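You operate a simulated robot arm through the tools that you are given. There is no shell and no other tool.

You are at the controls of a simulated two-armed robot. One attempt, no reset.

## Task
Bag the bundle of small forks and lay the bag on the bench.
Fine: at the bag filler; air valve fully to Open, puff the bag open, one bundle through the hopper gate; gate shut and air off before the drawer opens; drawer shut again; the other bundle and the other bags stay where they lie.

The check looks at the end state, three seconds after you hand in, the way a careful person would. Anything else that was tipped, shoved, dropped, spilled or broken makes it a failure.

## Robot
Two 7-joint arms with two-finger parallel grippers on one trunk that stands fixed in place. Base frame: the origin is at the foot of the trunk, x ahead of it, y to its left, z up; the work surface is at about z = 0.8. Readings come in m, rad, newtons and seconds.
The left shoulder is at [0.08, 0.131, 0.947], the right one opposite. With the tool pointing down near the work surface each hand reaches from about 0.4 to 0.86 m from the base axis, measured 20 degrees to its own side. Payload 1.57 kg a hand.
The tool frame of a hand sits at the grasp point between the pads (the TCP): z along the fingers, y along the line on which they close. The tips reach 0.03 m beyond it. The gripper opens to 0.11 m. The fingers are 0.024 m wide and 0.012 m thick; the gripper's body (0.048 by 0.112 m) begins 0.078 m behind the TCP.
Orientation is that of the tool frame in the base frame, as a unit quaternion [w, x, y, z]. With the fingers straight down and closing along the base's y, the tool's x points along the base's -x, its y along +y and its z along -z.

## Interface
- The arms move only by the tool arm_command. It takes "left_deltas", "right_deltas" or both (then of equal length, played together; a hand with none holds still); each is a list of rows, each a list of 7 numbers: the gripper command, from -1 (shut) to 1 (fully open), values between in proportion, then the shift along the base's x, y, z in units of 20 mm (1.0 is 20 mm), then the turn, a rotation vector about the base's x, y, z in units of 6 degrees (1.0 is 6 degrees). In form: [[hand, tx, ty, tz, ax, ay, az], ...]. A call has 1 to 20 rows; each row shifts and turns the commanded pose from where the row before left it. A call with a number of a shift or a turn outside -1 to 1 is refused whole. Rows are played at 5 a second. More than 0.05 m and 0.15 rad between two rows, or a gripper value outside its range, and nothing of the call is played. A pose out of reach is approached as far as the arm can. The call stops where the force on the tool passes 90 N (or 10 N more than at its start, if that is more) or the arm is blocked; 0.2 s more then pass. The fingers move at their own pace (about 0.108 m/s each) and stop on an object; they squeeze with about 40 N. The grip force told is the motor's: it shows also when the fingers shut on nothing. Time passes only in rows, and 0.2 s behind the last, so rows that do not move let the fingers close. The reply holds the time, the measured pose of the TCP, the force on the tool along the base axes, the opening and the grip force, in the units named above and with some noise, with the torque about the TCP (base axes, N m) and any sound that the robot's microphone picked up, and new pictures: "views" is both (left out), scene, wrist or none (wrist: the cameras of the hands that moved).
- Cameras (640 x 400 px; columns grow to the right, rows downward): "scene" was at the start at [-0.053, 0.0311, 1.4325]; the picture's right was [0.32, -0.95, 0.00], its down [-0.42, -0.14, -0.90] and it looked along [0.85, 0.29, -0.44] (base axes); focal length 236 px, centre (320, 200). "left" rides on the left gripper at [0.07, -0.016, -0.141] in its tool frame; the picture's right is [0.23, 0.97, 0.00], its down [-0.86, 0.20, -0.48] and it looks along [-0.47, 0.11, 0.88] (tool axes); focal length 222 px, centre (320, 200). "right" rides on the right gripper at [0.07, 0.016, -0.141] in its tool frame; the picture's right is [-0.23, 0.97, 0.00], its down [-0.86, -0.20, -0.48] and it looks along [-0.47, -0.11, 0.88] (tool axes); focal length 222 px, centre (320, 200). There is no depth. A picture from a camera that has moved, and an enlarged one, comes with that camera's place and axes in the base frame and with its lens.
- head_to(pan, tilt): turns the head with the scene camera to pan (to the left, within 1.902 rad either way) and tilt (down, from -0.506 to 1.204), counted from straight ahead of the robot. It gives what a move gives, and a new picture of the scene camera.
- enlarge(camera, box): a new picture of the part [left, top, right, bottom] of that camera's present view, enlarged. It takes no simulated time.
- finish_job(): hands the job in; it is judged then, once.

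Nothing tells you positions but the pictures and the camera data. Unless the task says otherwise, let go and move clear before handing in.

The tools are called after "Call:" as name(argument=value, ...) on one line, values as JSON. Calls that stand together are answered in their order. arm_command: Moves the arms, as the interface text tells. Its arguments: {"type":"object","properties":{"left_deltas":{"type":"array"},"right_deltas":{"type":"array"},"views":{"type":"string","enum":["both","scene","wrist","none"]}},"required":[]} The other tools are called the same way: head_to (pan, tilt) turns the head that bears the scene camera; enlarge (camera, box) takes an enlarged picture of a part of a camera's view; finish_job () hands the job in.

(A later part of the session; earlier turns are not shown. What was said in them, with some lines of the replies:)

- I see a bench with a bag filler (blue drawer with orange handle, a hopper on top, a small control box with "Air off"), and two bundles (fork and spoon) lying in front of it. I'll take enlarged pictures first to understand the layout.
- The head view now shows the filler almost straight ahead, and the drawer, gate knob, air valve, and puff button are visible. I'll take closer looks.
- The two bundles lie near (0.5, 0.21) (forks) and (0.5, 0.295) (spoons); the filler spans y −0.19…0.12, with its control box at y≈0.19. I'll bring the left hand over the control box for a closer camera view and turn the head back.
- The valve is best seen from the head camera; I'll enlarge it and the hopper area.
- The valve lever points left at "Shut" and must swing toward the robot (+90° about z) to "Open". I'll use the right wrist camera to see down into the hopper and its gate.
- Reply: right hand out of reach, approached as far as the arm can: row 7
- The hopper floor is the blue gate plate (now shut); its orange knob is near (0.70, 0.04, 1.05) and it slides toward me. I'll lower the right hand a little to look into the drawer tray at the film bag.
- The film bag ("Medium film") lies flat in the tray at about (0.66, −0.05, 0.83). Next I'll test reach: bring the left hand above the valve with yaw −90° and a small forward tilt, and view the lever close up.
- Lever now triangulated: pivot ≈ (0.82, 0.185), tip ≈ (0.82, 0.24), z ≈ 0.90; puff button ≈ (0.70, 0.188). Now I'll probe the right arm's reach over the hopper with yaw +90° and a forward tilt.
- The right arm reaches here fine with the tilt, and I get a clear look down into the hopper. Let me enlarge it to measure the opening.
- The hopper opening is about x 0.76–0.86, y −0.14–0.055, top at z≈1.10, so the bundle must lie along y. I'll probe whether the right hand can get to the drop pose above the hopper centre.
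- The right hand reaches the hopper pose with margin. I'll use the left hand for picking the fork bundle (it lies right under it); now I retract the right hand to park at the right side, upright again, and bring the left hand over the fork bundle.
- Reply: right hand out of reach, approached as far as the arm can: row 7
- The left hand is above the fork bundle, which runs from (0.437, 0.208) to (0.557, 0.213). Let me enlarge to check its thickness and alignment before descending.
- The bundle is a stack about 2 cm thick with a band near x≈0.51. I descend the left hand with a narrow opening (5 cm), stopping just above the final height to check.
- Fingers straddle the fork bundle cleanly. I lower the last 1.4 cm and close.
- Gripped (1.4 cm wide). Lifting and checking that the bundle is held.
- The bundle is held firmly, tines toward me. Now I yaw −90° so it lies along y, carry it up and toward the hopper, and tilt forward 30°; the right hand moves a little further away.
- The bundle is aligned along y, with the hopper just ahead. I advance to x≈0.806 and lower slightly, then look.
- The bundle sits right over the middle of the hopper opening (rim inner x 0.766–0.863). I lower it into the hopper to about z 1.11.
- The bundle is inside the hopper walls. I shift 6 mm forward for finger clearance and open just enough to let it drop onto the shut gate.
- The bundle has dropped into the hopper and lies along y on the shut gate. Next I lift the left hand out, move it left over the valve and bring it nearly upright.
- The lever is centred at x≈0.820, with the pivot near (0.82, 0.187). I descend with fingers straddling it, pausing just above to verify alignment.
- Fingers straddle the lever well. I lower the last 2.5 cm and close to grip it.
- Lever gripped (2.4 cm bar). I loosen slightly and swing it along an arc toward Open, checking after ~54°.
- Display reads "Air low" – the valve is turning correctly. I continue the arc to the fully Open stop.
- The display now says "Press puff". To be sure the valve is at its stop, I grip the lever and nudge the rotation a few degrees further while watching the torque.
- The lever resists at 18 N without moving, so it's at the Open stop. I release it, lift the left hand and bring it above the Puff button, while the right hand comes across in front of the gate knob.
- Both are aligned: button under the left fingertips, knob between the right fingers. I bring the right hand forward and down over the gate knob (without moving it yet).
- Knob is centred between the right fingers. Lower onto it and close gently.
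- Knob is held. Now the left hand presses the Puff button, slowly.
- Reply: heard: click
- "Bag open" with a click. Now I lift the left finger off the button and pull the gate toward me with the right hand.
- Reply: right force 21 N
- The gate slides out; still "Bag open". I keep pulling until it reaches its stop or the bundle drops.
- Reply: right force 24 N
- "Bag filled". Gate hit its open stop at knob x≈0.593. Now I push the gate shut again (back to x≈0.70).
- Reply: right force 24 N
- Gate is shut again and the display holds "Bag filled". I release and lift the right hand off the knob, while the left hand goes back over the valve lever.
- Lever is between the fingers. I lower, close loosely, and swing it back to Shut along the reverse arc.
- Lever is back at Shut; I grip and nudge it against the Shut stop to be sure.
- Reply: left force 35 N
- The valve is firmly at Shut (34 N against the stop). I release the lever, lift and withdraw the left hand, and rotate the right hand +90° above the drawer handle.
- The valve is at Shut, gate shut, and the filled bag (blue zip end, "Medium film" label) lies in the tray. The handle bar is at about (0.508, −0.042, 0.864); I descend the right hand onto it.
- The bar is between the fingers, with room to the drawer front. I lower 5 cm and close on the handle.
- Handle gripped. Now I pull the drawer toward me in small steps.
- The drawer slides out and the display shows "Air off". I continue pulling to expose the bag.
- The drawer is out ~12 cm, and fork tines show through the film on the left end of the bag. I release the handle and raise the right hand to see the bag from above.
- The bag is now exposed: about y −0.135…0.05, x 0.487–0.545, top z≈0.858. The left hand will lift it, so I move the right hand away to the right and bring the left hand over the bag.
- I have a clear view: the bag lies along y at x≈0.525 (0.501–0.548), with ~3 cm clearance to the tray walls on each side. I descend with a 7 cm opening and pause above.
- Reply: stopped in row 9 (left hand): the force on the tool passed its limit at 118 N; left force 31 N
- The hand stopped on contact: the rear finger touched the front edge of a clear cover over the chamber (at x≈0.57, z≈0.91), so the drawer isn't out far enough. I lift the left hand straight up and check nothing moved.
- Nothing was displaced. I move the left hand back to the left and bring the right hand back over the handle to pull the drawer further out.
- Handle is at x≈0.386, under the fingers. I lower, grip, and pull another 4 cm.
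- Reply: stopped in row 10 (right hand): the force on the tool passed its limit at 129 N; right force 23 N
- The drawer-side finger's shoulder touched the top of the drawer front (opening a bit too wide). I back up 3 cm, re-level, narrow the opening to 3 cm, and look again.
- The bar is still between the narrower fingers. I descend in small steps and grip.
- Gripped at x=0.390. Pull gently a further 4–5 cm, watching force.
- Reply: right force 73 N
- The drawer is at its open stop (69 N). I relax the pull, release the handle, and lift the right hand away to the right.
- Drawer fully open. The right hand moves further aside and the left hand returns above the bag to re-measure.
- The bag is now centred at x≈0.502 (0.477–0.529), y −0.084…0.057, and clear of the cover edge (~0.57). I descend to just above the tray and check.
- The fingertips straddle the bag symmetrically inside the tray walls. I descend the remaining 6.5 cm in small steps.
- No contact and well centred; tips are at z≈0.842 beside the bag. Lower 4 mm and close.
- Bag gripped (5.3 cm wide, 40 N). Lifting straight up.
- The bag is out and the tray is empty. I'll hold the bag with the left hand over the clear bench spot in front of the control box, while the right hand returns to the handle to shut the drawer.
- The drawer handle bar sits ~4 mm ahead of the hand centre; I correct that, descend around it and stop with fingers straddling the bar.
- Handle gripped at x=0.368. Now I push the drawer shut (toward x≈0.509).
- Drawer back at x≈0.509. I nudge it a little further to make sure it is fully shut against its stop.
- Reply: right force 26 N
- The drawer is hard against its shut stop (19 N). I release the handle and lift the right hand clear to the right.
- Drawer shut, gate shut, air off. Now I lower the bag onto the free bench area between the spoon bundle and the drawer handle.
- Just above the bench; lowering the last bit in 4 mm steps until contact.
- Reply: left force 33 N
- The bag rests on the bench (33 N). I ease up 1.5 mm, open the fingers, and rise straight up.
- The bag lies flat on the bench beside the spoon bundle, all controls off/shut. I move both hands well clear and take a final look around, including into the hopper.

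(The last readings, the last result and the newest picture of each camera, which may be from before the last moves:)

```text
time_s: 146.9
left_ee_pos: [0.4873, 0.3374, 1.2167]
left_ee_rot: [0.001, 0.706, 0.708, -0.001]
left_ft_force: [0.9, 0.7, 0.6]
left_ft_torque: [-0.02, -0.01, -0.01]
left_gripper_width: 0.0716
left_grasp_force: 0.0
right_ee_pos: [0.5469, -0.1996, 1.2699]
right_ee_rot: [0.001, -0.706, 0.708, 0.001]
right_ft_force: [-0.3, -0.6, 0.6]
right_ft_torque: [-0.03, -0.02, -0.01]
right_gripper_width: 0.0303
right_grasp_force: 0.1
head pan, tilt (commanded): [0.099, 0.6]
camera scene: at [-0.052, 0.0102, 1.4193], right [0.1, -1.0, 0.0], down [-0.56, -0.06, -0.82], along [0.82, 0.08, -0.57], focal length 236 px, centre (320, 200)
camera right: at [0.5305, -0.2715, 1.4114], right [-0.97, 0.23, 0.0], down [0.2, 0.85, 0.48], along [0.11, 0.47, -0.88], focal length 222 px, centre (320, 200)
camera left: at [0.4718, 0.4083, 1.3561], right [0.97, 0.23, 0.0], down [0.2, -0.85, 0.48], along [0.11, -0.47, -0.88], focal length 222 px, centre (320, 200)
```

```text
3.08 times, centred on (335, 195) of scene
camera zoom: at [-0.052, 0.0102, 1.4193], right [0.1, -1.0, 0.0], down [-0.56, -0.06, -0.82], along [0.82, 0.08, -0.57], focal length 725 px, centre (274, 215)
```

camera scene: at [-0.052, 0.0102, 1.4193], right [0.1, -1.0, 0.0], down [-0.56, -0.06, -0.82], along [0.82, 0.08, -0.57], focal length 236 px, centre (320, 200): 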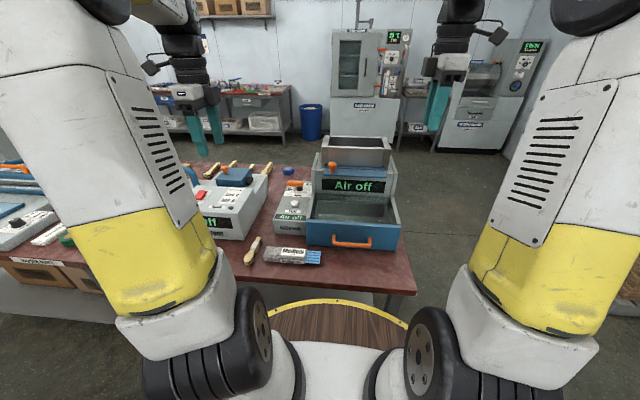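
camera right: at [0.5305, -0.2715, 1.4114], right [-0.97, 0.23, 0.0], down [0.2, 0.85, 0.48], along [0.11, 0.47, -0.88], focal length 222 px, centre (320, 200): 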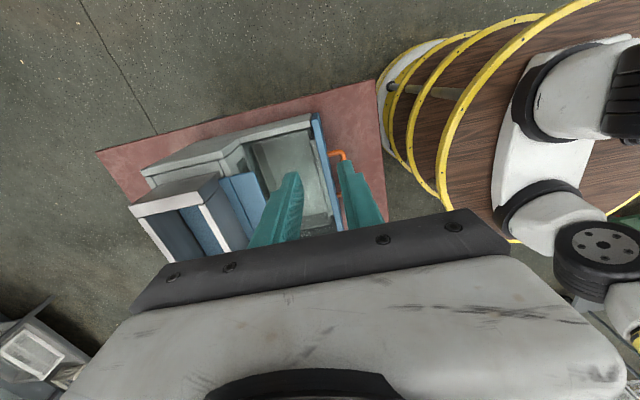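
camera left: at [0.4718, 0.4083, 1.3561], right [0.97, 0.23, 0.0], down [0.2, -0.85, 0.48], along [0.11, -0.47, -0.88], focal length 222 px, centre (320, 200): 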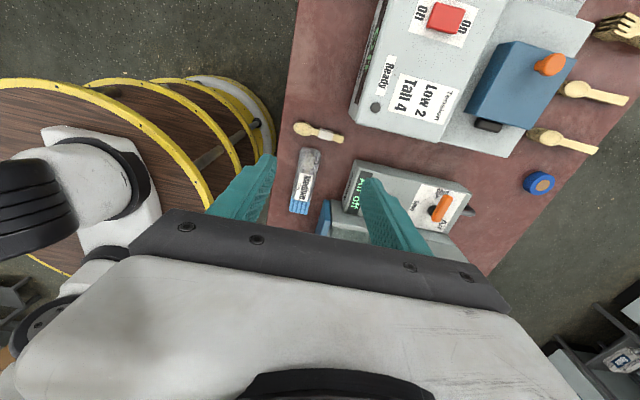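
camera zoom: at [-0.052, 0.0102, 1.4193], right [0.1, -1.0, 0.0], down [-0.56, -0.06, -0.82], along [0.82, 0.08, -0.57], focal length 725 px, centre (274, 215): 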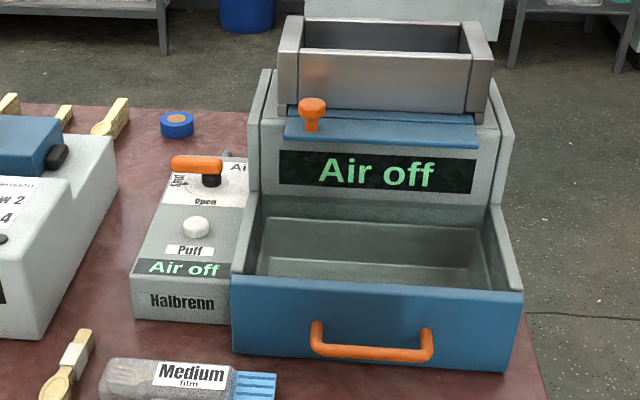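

The filled bag with the forks lies flat on the bench, clear of the spoon bundle, which hasn't moved. The gate is shut, the valve is at Shut, the display reads "Air off", the drawer is closed and both hands are well clear, so I hand in the job.

Call:
finish_job()

```text
The job is handed in.
```

The bundle of small forks is bagged, and the bag lies flat on the bench in front of the filler. I've handed the job in; no verdict has come back yet.

- **Filling:** I turned the air valve to its Open stop and pressed Puff. The display read "Bag open". I then pulled the gate, the fork bundle dropped through, and it read "Bag filled".
- **Shutting down:** I pushed the gate shut and turned the valve back to its Shut stop before pulling the drawer. After I took the bag out, I pushed the drawer shut against its stop. The display now reads "Air off".
- **Other items:** In the final pictures the spoon bundle is where it was, not touching the bag. I saw no other bags anywhere near the work. Both hands are empty and clear.

**Two hard contacts:** Each pushed past the force limit, and the arm stopped itself both times.
- **Clear cover:** While reaching for the bag, a left finger pressed on what I took to be the front edge of the clear cover over the chamber, at 118 N.
- **Drawer front:** While going back to the handle to pull the drawer further out, a right finger pressed on what I took to be the top of the drawer front, at 129 N.

I saw no damage or shift from either contact in the pictures.
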